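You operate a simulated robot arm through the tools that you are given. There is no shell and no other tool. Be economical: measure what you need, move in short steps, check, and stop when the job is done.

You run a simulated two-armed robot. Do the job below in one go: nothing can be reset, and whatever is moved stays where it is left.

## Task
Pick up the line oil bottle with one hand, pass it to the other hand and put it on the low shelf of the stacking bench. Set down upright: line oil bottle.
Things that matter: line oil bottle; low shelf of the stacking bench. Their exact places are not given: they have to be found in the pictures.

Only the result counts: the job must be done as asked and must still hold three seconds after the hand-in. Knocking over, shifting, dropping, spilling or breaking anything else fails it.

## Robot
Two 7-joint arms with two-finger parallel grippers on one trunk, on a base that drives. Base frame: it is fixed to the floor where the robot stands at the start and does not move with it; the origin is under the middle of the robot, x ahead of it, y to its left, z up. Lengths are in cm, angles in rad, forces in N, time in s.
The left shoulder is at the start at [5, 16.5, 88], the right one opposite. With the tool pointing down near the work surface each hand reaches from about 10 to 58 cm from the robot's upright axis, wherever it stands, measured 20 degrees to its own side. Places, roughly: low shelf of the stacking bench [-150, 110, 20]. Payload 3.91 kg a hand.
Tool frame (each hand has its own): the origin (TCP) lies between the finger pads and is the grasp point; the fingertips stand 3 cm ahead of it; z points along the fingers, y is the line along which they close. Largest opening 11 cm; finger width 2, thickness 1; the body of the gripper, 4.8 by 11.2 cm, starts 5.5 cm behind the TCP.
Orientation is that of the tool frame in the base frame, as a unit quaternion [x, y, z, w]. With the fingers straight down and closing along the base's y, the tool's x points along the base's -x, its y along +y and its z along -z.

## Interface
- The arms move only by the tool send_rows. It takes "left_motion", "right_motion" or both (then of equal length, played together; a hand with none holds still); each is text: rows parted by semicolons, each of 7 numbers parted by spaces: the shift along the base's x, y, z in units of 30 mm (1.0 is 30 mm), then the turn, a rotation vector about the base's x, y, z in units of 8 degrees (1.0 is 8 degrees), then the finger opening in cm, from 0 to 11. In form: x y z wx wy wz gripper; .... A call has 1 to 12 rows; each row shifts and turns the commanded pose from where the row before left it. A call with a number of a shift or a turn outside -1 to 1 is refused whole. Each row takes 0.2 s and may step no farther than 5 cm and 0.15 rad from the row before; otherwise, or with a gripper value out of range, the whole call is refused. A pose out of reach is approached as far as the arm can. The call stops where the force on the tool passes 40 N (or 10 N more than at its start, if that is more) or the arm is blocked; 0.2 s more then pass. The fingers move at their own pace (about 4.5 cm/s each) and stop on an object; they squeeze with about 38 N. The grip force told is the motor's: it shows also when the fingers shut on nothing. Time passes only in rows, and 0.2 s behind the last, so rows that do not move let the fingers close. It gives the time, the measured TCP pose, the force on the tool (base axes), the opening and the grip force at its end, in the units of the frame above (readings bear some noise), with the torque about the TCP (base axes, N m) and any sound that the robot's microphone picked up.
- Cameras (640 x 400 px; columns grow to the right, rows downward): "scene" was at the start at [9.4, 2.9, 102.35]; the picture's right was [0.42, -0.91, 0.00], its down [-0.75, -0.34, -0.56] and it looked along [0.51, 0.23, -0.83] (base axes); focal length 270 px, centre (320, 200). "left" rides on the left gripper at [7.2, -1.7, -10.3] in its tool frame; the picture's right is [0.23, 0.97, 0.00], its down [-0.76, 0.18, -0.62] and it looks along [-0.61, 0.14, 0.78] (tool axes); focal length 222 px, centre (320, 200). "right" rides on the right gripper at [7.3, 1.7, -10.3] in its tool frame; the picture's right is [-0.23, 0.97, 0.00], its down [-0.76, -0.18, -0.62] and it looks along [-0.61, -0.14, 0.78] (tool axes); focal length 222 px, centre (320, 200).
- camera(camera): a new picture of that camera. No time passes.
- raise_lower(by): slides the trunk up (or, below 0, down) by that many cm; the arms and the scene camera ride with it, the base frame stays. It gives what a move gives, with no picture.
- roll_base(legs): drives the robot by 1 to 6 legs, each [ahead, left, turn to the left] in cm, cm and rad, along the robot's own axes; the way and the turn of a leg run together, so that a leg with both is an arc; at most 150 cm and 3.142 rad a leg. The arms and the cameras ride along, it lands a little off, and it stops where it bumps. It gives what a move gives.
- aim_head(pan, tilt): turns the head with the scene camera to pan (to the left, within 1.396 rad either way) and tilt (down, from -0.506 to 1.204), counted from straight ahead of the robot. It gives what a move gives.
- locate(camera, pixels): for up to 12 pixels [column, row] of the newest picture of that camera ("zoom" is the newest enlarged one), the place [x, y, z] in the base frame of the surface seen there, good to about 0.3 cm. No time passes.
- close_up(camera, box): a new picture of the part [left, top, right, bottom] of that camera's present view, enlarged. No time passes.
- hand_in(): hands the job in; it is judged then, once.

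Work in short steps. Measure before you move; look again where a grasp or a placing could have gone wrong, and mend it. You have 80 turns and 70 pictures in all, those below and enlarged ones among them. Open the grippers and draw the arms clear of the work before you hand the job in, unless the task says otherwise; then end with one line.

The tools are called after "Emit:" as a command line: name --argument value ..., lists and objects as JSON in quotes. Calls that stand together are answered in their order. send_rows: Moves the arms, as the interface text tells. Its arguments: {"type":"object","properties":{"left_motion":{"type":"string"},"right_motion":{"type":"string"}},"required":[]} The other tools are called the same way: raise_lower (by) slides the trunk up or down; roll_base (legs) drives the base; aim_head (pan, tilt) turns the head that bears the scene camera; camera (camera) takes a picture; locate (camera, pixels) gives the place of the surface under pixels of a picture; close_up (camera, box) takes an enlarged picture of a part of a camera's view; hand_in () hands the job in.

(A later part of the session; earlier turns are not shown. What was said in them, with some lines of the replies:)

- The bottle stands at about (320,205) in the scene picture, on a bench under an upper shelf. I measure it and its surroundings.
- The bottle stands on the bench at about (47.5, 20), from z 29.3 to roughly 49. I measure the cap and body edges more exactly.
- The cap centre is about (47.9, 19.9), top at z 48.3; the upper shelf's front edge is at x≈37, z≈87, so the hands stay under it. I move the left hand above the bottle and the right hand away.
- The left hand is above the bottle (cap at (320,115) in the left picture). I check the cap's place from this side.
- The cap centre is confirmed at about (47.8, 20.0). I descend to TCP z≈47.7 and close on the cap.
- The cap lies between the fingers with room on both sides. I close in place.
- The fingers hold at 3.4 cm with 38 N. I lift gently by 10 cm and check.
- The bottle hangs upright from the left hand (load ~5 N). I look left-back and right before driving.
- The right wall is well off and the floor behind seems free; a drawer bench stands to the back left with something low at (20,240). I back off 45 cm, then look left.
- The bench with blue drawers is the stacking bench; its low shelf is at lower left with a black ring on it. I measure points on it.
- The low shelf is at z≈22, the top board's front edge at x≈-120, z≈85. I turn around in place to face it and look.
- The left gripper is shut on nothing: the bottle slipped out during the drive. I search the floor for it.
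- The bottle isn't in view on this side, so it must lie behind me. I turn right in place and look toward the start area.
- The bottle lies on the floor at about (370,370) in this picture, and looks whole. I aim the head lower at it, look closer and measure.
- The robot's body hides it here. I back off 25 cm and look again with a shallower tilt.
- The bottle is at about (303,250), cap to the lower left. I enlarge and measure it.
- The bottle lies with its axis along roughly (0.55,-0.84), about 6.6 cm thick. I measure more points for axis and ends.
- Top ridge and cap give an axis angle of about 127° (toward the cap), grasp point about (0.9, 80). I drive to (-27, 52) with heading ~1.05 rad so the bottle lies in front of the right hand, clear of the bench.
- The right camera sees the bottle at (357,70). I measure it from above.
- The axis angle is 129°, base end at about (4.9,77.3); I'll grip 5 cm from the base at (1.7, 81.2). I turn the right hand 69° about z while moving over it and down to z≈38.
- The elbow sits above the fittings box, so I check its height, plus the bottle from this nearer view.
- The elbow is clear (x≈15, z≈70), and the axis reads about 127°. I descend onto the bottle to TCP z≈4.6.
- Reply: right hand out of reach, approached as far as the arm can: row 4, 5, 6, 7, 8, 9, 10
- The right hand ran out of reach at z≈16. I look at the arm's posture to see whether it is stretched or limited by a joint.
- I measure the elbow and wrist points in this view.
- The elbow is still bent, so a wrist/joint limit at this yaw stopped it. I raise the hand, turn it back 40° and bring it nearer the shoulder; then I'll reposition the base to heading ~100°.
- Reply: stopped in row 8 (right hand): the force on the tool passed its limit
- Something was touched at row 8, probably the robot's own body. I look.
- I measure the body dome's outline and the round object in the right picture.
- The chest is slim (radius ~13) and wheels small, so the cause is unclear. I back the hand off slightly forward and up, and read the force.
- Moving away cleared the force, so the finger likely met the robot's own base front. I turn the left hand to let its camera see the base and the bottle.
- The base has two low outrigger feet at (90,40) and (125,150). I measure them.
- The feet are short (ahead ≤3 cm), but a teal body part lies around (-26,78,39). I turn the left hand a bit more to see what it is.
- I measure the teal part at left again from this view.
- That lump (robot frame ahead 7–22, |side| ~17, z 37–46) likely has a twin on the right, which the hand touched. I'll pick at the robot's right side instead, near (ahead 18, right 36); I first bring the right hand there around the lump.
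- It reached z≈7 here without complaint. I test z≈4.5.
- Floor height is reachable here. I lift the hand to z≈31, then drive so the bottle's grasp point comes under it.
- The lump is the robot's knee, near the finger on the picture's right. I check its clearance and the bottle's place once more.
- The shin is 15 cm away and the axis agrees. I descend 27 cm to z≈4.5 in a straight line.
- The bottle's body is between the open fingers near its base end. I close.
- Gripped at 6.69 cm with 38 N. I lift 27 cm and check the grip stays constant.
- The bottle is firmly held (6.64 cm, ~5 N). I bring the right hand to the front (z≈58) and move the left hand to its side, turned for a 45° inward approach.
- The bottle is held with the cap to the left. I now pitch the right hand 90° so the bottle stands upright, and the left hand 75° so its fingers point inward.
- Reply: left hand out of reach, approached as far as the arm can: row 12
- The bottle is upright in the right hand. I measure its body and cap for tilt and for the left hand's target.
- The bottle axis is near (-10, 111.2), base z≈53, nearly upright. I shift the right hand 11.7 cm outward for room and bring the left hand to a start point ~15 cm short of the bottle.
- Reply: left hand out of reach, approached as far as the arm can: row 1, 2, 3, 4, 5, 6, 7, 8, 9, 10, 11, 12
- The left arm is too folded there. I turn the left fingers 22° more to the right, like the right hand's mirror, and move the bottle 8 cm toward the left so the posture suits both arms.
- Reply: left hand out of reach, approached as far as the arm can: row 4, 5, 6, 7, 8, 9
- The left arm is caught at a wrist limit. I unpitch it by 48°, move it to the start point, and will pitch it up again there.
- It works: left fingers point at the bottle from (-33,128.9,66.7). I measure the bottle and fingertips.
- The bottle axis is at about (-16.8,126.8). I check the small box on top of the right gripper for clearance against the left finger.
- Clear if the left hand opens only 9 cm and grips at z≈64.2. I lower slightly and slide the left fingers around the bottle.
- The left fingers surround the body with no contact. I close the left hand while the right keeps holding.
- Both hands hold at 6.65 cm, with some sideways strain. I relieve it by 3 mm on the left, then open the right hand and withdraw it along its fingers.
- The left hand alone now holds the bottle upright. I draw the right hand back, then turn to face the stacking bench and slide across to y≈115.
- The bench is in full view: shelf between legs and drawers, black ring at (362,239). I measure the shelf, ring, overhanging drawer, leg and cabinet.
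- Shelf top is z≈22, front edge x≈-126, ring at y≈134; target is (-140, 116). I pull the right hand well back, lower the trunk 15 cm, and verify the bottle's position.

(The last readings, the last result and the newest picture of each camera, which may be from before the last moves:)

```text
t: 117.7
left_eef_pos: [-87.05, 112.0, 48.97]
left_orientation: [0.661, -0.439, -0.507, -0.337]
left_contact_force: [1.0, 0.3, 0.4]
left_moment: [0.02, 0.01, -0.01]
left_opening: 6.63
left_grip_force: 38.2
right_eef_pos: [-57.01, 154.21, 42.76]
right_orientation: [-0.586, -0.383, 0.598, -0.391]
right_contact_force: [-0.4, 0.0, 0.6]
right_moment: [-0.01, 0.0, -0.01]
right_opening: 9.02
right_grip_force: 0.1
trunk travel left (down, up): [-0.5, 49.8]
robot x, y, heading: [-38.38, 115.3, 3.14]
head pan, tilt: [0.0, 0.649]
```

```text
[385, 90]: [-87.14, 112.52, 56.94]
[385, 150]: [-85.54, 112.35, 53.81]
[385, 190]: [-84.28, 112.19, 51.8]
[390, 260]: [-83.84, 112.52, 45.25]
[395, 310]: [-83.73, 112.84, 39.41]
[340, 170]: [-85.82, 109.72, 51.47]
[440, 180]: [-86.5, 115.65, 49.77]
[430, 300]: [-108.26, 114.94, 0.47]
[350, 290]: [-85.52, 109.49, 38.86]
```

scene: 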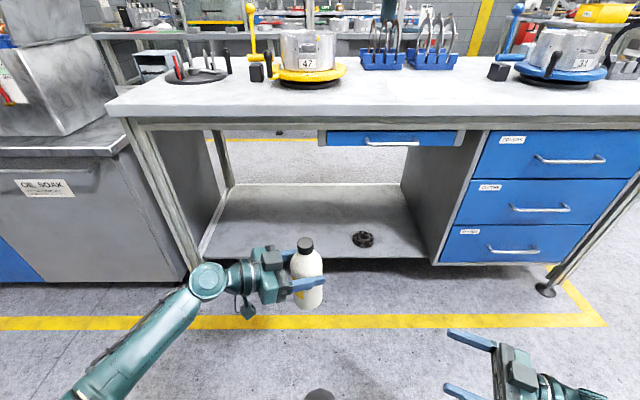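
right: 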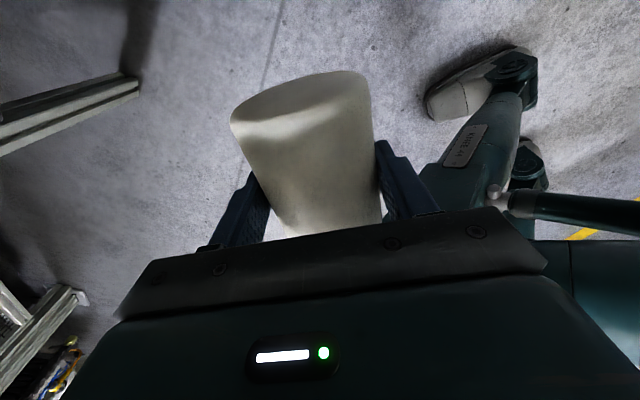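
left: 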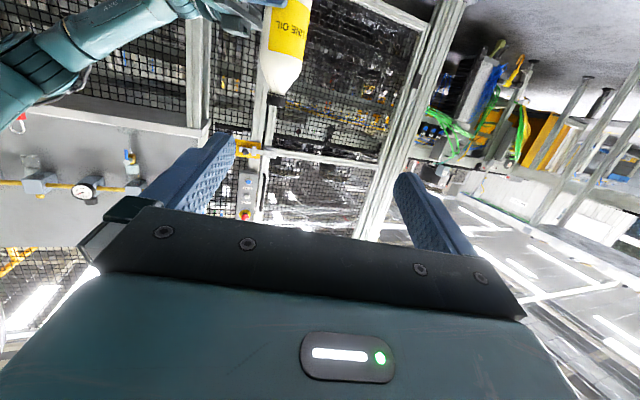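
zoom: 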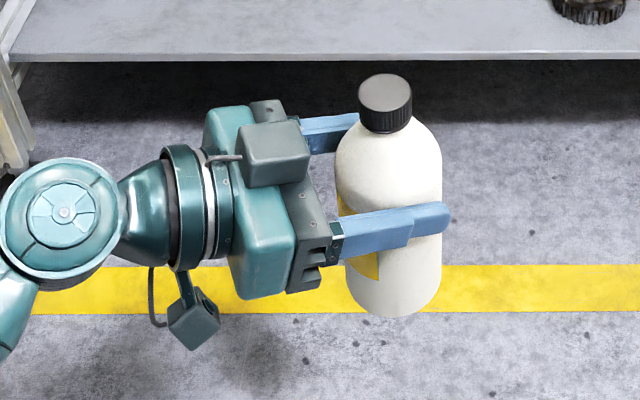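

The bottle is vertical: axis (-87.1,112.6), base z≈38. I drive 43 cm ahead and 3.4 cm right, then check clearances.

Emit:
roll_base --legs '[[0, -3.4, 0], [43, 0, 0]]'

Emit:
camera --camera "scene"

```text
t: 120.8
left_eef_pos: [-129.7, 115.79, 49.22]
left_orientation: [0.661, -0.439, -0.506, -0.337]
left_contact_force: [-0.3, 0.7, 0.8]
left_moment: [0.01, -0.01, 0.0]
left_opening: 6.65
left_grip_force: 38.0
right_eef_pos: [-99.76, 157.79, 42.9]
right_orientation: [-0.587, -0.383, 0.597, -0.39]
right_contact_force: [0.6, -0.1, 0.5]
right_moment: [0.02, -0.01, 0.02]
right_opening: 9.0
right_grip_force: 0.1
trunk travel left (down, up): [-0.5, 49.8]
robot x, y, heading: [-81.35, 118.59, 3.136]
head pan, tilt: [0.0, 0.649]
```

```text
15 pictures are left
```

scene: 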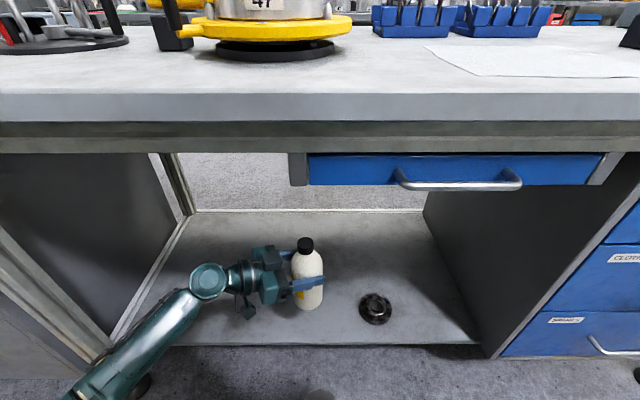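

The bottle is over the shelf at x≈-130. I check the forearm against the left leg before going 8 cm deeper.

Emit:
locate --camera "scene" --pixels '[[110, 365], [170, 310], [205, 282], [85, 345], [60, 310], [130, 375], [75, 390], [245, 312]]'

```text
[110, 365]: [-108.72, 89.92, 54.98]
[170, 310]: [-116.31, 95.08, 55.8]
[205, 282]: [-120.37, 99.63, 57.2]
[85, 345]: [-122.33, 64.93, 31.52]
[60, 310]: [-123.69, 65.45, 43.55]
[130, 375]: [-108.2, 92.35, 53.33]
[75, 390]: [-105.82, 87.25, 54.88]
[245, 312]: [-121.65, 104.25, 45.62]
```

The forearm keeps ~20 cm from the leg. I go 8 cm deeper, then lower the bottle close to the shelf with the arm.

Emit:
roll_base --legs '[[8, 0, 0]]'

Emit:
send_rows --left_motion "0 0 -0.6 0 0 0 0;0 0 -0.7 0 0 0 0;0 0 -0.7 0 0 0 0;0 0 -0.7 0 0 0 0;0 0 -0.7 0 0 0 0;0 0 -0.6 0 0 0 0;0 0 -0.5 0 0 0 0;0 0 0 0 0 0 0"

Emit:
camera --camera "scene"

```text
t: 121.8
left_eef_pos: [-137.64, 115.75, 49.08]
left_orientation: [0.661, -0.439, -0.507, -0.337]
left_contact_force: [0.8, -0.2, 0.6]
left_moment: [-0.03, 0.0, -0.04]
left_opening: 6.64
left_grip_force: 38.2
right_eef_pos: [-107.89, 157.81, 42.85]
right_orientation: [-0.586, -0.383, 0.597, -0.391]
right_contact_force: [0.3, -0.2, 1.5]
right_moment: [0.04, 0.01, 0.05]
right_opening: 9.0
right_grip_force: 0.1
trunk travel left (down, up): [-0.5, 49.8]
robot x, y, heading: [-89.31, 118.61, 3.141]
head pan, tilt: [0.0, 0.649]
```

```text
t: 123.8
left_eef_pos: [-138.32, 112.33, 34.84]
left_orientation: [0.673, -0.451, -0.498, -0.31]
left_contact_force: [-0.2, 0.6, 0.0]
left_moment: [0.0, -0.03, 0.02]
left_opening: 6.64
left_grip_force: 37.5
right_eef_pos: [-107.9, 157.85, 42.92]
right_orientation: [-0.587, -0.383, 0.598, -0.39]
right_contact_force: [-0.3, 0.7, 0.8]
right_moment: [-0.03, 0.0, -0.01]
right_opening: 9.01
right_grip_force: 0.1
trunk travel left (down, up): [-0.5, 49.8]
robot x, y, heading: [-89.36, 118.64, 3.141]
head pan, tilt: [0.0, 0.649]
stopped in row 8 (left hand): the arm was blocked; the commanded pose is now the measured one
```

```text
14 pictures are left
```

scene: 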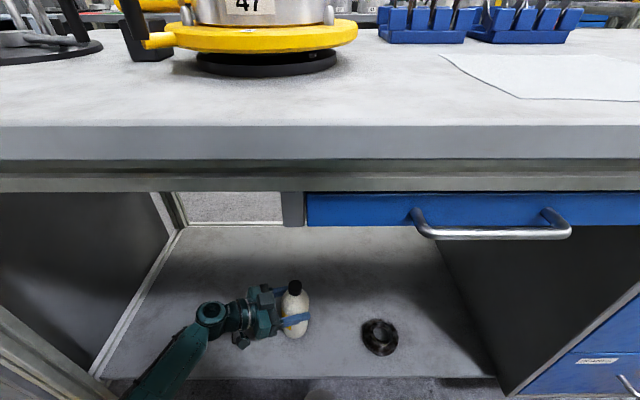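

The arm was blocked near z≈35 with no tool force, so a link, not the bottle, met something. I look closely at the arm and shelf edge.

Emit:
close_up --camera "scene" --box '[80, 260, 320, 400]'

Emit:
locate --camera "scene" --pixels '[[205, 312], [190, 345], [160, 380], [140, 395], [180, 360], [240, 342], [294, 287], [297, 330], [130, 370], [220, 375]]'

```text
2.67 times, centred on (200, 330) of scene
```

zoom: 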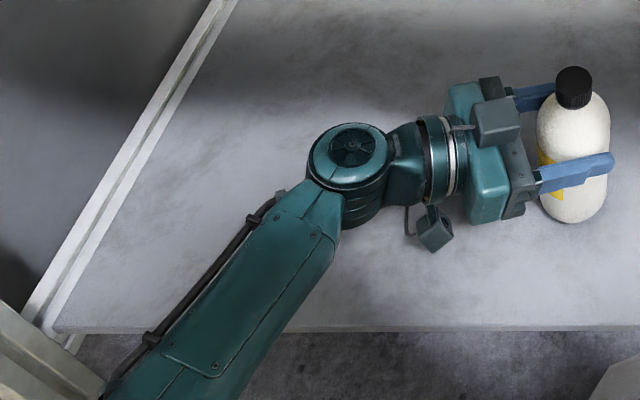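

```text
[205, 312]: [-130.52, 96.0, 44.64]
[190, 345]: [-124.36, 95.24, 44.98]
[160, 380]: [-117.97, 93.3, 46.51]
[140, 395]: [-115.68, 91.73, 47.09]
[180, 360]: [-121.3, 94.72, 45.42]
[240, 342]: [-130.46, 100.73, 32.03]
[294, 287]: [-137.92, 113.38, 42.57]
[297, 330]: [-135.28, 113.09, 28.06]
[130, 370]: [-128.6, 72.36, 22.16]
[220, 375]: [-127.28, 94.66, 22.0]
```

The forearm (y≈92, z≈46) is likely resting against the robot's own left knee. I lift slightly, shift 4 cm to the left away from the knee and undo the ~4° tilt.

Emit:
send_rows --left_motion "0 0 0.4 0 0 0 0;0 -0.45 0.2 0 0 0 0;0 -0.45 0 0.225 -0.028 -0.058 0;0 -0.4 0 0.224 -0.028 -0.057 0;0 0 0 0 0 0 0"

```text
t: 125.0
left_eef_pos: [-138.26, 108.7, 36.62]
left_orientation: [0.66, -0.439, -0.507, -0.338]
left_contact_force: [-0.1, -0.2, 0.1]
left_moment: [0.0, 0.0, -0.03]
left_opening: 6.64
left_grip_force: 38.6
right_eef_pos: [-107.84, 157.95, 42.7]
right_orientation: [-0.586, -0.384, 0.597, -0.391]
right_contact_force: [-0.1, -0.2, -0.3]
right_moment: [0.02, 0.0, 0.02]
right_opening: 9.02
right_grip_force: 0.0
trunk travel left (down, up): [-0.5, 49.8]
robot x, y, heading: [-89.39, 118.87, 3.133]
head pan, tilt: [0.0, 0.649]
```

The orientation is restored at (-138.3,108.7,36.6). I lower slowly toward the shelf.

Emit:
send_rows --left_motion "0 0 -0.4 0 0 0 0;0 0 -0.3 0 0 0 0;0 0 -0.15 0 0 0 0;0 0 -0.1 0 0 0 0;0 0 -0.1 0 0 0 0;0 0 0 0 0 0 0"

Emit:
close_up --camera "scene" --box '[80, 260, 320, 400]'

```text
t: 126.4
left_eef_pos: [-138.61, 106.18, 33.39]
left_orientation: [0.669, -0.447, -0.501, -0.319]
left_contact_force: [0.0, 0.2, -0.3]
left_moment: [-0.01, -0.02, 0.0]
left_opening: 6.64
left_grip_force: 37.9
right_eef_pos: [-107.85, 157.93, 42.93]
right_orientation: [-0.585, -0.384, 0.598, -0.391]
right_contact_force: [0.6, 0.0, 0.1]
right_moment: [0.02, 0.01, 0.0]
right_opening: 9.02
right_grip_force: 0.1
trunk travel left (down, up): [-0.5, 49.8]
robot x, y, heading: [-89.12, 118.49, 3.135]
head pan, tilt: [0.0, 0.649]
```

```text
2.67 times, centred on (200, 330) of scene
```

zoom: 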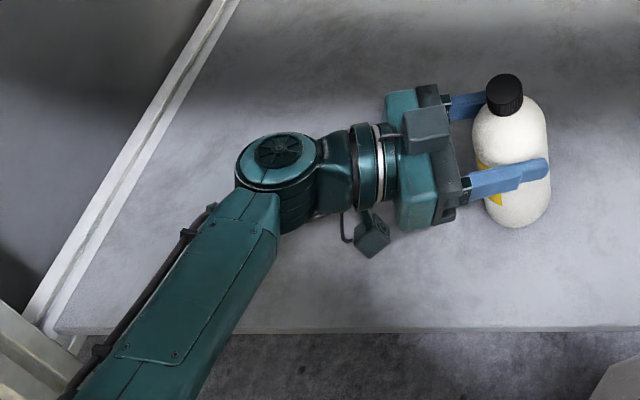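

The arm slides off the knee again and tilts (~2.5°). I lift, restore the orientation, shift the base 7 cm right while moving the hand left, so the forearm clears the knee.

Emit:
send_rows --left_motion "0 0 0.5 0 0 0 0;0 0 0.6 0 0 0 0;0 0 0 0.305 -0.038 -0.078 0;0 0 0 0 0 0 0"

Emit:
roll_base --legs '[[0, -7, 0]]'

Emit:
send_rows --left_motion "0 -0.6 0 0 0 0 0;0 -0.6 0 0 0 0 0;0 -0.6 0 0 0 0 0;0 0 0 0 0 0 0"

```text
t: 127.4
left_eef_pos: [-138.8, 106.43, 37.04]
left_orientation: [0.659, -0.443, -0.508, -0.334]
left_contact_force: [-0.6, 0.2, 0.0]
left_moment: [-0.01, 0.02, 0.02]
left_opening: 6.63
left_grip_force: 37.9
right_eef_pos: [-107.8, 157.92, 42.87]
right_orientation: [-0.583, -0.381, 0.601, -0.392]
right_contact_force: [0.4, 0.0, 0.0]
right_moment: [-0.01, -0.02, 0.01]
right_opening: 9.0
right_grip_force: 0.0
trunk travel left (down, up): [-0.5, 49.8]
robot x, y, heading: [-89.48, 118.85, 3.135]
head pan, tilt: [0.0, 0.649]
```

```text
t: 128.4
left_eef_pos: [-138.67, 113.98, 37.26]
left_orientation: [0.656, -0.441, -0.51, -0.339]
left_contact_force: [0.6, 0.1, -0.7]
left_moment: [-0.02, 0.0, 0.0]
left_opening: 6.64
left_grip_force: 38.2
right_eef_pos: [-107.78, 164.84, 42.88]
right_orientation: [-0.583, -0.382, 0.6, -0.392]
right_contact_force: [-0.1, -0.4, 0.4]
right_moment: [0.02, 0.03, -0.01]
right_opening: 8.99
right_grip_force: 0.0
trunk travel left (down, up): [-0.5, 49.8]
robot x, y, heading: [-89.19, 125.65, 3.134]
head pan, tilt: [0.0, 0.649]
```

```text
t: 129.4
left_eef_pos: [-138.67, 108.31, 36.73]
left_orientation: [0.656, -0.438, -0.51, -0.342]
left_contact_force: [0.4, -1.8, -0.4]
left_moment: [-0.05, -0.03, -0.02]
left_opening: 6.66
left_grip_force: 37.9
right_eef_pos: [-107.79, 164.69, 42.88]
right_orientation: [-0.587, -0.382, 0.598, -0.39]
right_contact_force: [-0.4, 1.3, 0.2]
right_moment: [-0.01, -0.02, -0.03]
right_opening: 9.02
right_grip_force: 0.1
trunk travel left (down, up): [-0.5, 49.8]
robot x, y, heading: [-89.23, 125.74, 3.139]
head pan, tilt: [0.0, 0.649]
```

Now the hand is 17 cm left of the robot's axis with good orientation. I lower again in small steps.

Emit:
send_rows --left_motion "0 0 -0.4 0 0 0 0;0 0 -0.3 0 0 0 0;0 0 -0.2 0 0 0 0;0 0 -0.1 0 0 0 0;0 0 0 0 0 0 0"

Emit:
close_up --camera "scene" --box '[60, 260, 300, 400]'

```text
t: 130.6
left_eef_pos: [-138.56, 108.48, 33.9]
left_orientation: [0.656, -0.438, -0.51, -0.343]
left_contact_force: [-0.4, -0.1, -0.3]
left_moment: [-0.03, -0.02, -0.02]
left_opening: 6.67
left_grip_force: 37.9
right_eef_pos: [-107.87, 164.76, 42.76]
right_orientation: [-0.587, -0.383, 0.597, -0.39]
right_contact_force: [0.3, 0.8, 0.1]
right_moment: [0.03, 0.0, -0.03]
right_opening: 9.01
right_grip_force: 0.0
trunk travel left (down, up): [-0.5, 49.8]
robot x, y, heading: [-89.81, 125.6, 3.14]
head pan, tilt: [0.0, 0.649]
```

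```text
2.67 times, centred on (180, 330) of scene
```

zoom: 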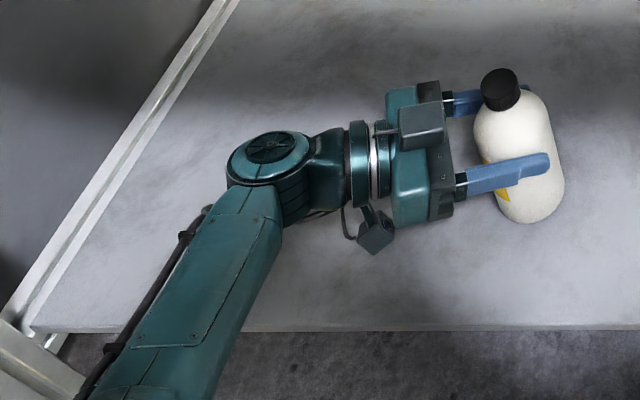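

No deflection this time. I check the bottle's verticality and base height by measuring points.

Emit:
locate --camera "zoom" --pixels '[[500, 80], [500, 100], [515, 130], [530, 190], [533, 215], [478, 130], [550, 115], [563, 190], [500, 210], [600, 200]]'

```text
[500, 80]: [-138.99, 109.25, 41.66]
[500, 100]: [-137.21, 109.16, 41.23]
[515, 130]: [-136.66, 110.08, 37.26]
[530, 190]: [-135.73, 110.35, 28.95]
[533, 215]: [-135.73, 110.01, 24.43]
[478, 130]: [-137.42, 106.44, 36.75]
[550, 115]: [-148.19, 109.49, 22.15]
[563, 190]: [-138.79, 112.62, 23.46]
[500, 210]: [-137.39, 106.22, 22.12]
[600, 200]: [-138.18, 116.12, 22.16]
```

The bottle is upright with its base ~0.6 cm over the shelf. I lower in 3 mm steps to contact.

Emit:
send_rows --left_motion "0 0 -0.1 0 0 0 0;0 0 -0.08 0 0 0 0;0 0 -0.06 0 0 0 0;0 0 0 0 0 0 0"

```text
t: 131.6
left_eef_pos: [-138.85, 108.59, 33.43]
left_orientation: [0.655, -0.437, -0.512, -0.342]
left_contact_force: [6.1, 0.0, 16.5]
left_moment: [-0.49, -0.86, 0.08]
left_opening: 6.65
left_grip_force: 37.7
right_eef_pos: [-107.91, 164.7, 42.91]
right_orientation: [-0.585, -0.383, 0.598, -0.391]
right_contact_force: [-0.2, -0.1, 0.3]
right_moment: [0.03, -0.01, -0.03]
right_opening: 8.98
right_grip_force: 0.1
trunk travel left (down, up): [-0.5, 49.8]
robot x, y, heading: [-88.93, 125.36, 3.141]
head pan, tilt: [0.0, 0.649]
```

The base is on the shelf (16 N up). I relieve by 1.5 mm and open slowly.

Emit:
send_rows --left_motion "0 0 0.05 0 0 0 0;0 0 0 0 0 0 6.7;0 0 0 0 0 0 7;0 0 0 0 0 0 7.5;0 0 0 0 0 0 8.5;0 0 0 0 0 0 9;0 0 0 0 0 0 9"

Emit:
close_up --camera "scene" --box '[60, 260, 300, 400]'

```text
t: 133.2
left_eef_pos: [-138.68, 108.61, 33.16]
left_orientation: [0.656, -0.438, -0.51, -0.343]
left_contact_force: [0.8, -0.4, -0.7]
left_moment: [0.01, -0.04, -0.01]
left_opening: 9.01
left_grip_force: 0.0
right_eef_pos: [-107.96, 164.74, 42.88]
right_orientation: [-0.586, -0.384, 0.597, -0.391]
right_contact_force: [-0.4, -0.1, -0.4]
right_moment: [0.0, 0.0, 0.0]
right_opening: 8.99
right_grip_force: 0.1
trunk travel left (down, up): [-0.5, 49.8]
robot x, y, heading: [-89.08, 125.72, 3.137]
head pan, tilt: [0.0, 0.649]
```

```text
2.67 times, centred on (180, 330) of scene
```

zoom: 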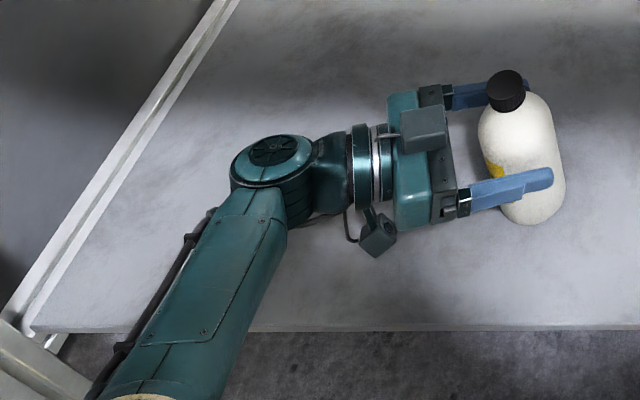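

The bottle stands free between the fingers. I withdraw the left hand straight back 10 cm along its fingers.

Emit:
send_rows --left_motion "0.1 -0.24 0 0 0 0 9;0.215 -0.512 0 0 0 0 9;0.215 -0.512 0 0 0 0 9;0.215 -0.512 0 0 0 0 9;0.215 -0.512 0 0 0 0 9;0.215 -0.512 0 0 0 0 9;0.115 -0.272 0 0 0 0 9"

Emit:
camera --camera "scene"

```text
t: 134.8
left_eef_pos: [-134.74, 99.3, 33.42]
left_orientation: [0.656, -0.438, -0.51, -0.344]
left_contact_force: [0.3, 0.0, 0.6]
left_moment: [0.03, 0.01, 0.01]
left_opening: 8.98
left_grip_force: 0.0
right_eef_pos: [-107.78, 164.82, 42.86]
right_orientation: [-0.585, -0.384, 0.597, -0.391]
right_contact_force: [0.6, 0.8, 0.1]
right_moment: [0.0, 0.01, 0.0]
right_opening: 9.0
right_grip_force: 0.1
trunk travel left (down, up): [-0.5, 49.8]
robot x, y, heading: [-88.91, 125.82, 3.131]
head pan, tilt: [0.0, 0.649]
```

```text
9 pictures are left
```

scene: 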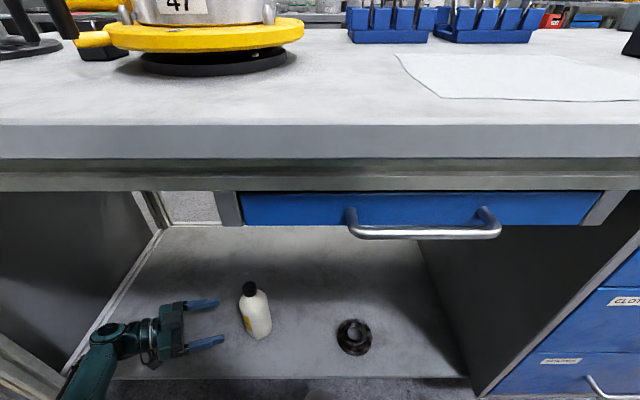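

The bottle stands alone on the shelf at (255,310). I back the base away 40 cm with a slight rightward drift to stay clear of the leg.

Emit:
roll_base --legs '[[-40, -3, 0]]'

Emit:
camera --camera "scene"

Emit:
close_up --camera "scene" --box '[200, 150, 392, 270]'

```text
t: 137.3
left_eef_pos: [-94.91, 102.13, 33.3]
left_orientation: [0.657, -0.438, -0.51, -0.342]
left_contact_force: [0.1, -0.4, -0.4]
left_moment: [0.01, 0.01, -0.01]
left_opening: 9.02
left_grip_force: 0.0
right_eef_pos: [-67.98, 167.62, 42.99]
right_orientation: [-0.586, -0.384, 0.597, -0.391]
right_contact_force: [-0.2, -0.3, -0.8]
right_moment: [-0.01, 0.01, 0.01]
right_opening: 8.99
right_grip_force: 0.1
trunk travel left (down, up): [-0.5, 49.8]
robot x, y, heading: [-49.44, 128.04, 3.136]
head pan, tilt: [0.0, 0.649]
```

```text
8 pictures are left
```

scene: 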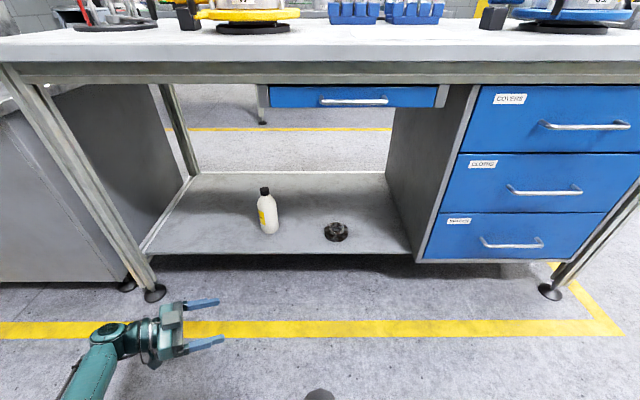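

```text
3.33 times, centred on (296, 210) of scene
```

zoom: 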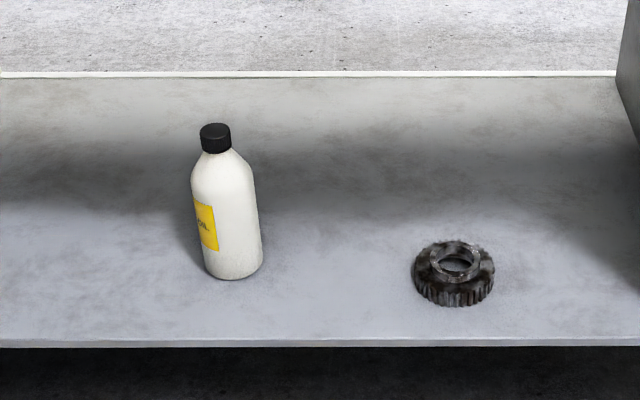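

The bottle stands upright on the low shelf, the ring is undisturbed, both grippers are open and both arms are clear. I hand in.

Emit:
hand_in

```text
The job is handed in.
```

The line oil bottle stands upright on the low shelf of the stacking bench, passed from the right hand to the left. It slipped from my first grip (left hand, by the cap) and fell to the floor along the way. I picked it up again with the right hand, and it showed no visible damage.
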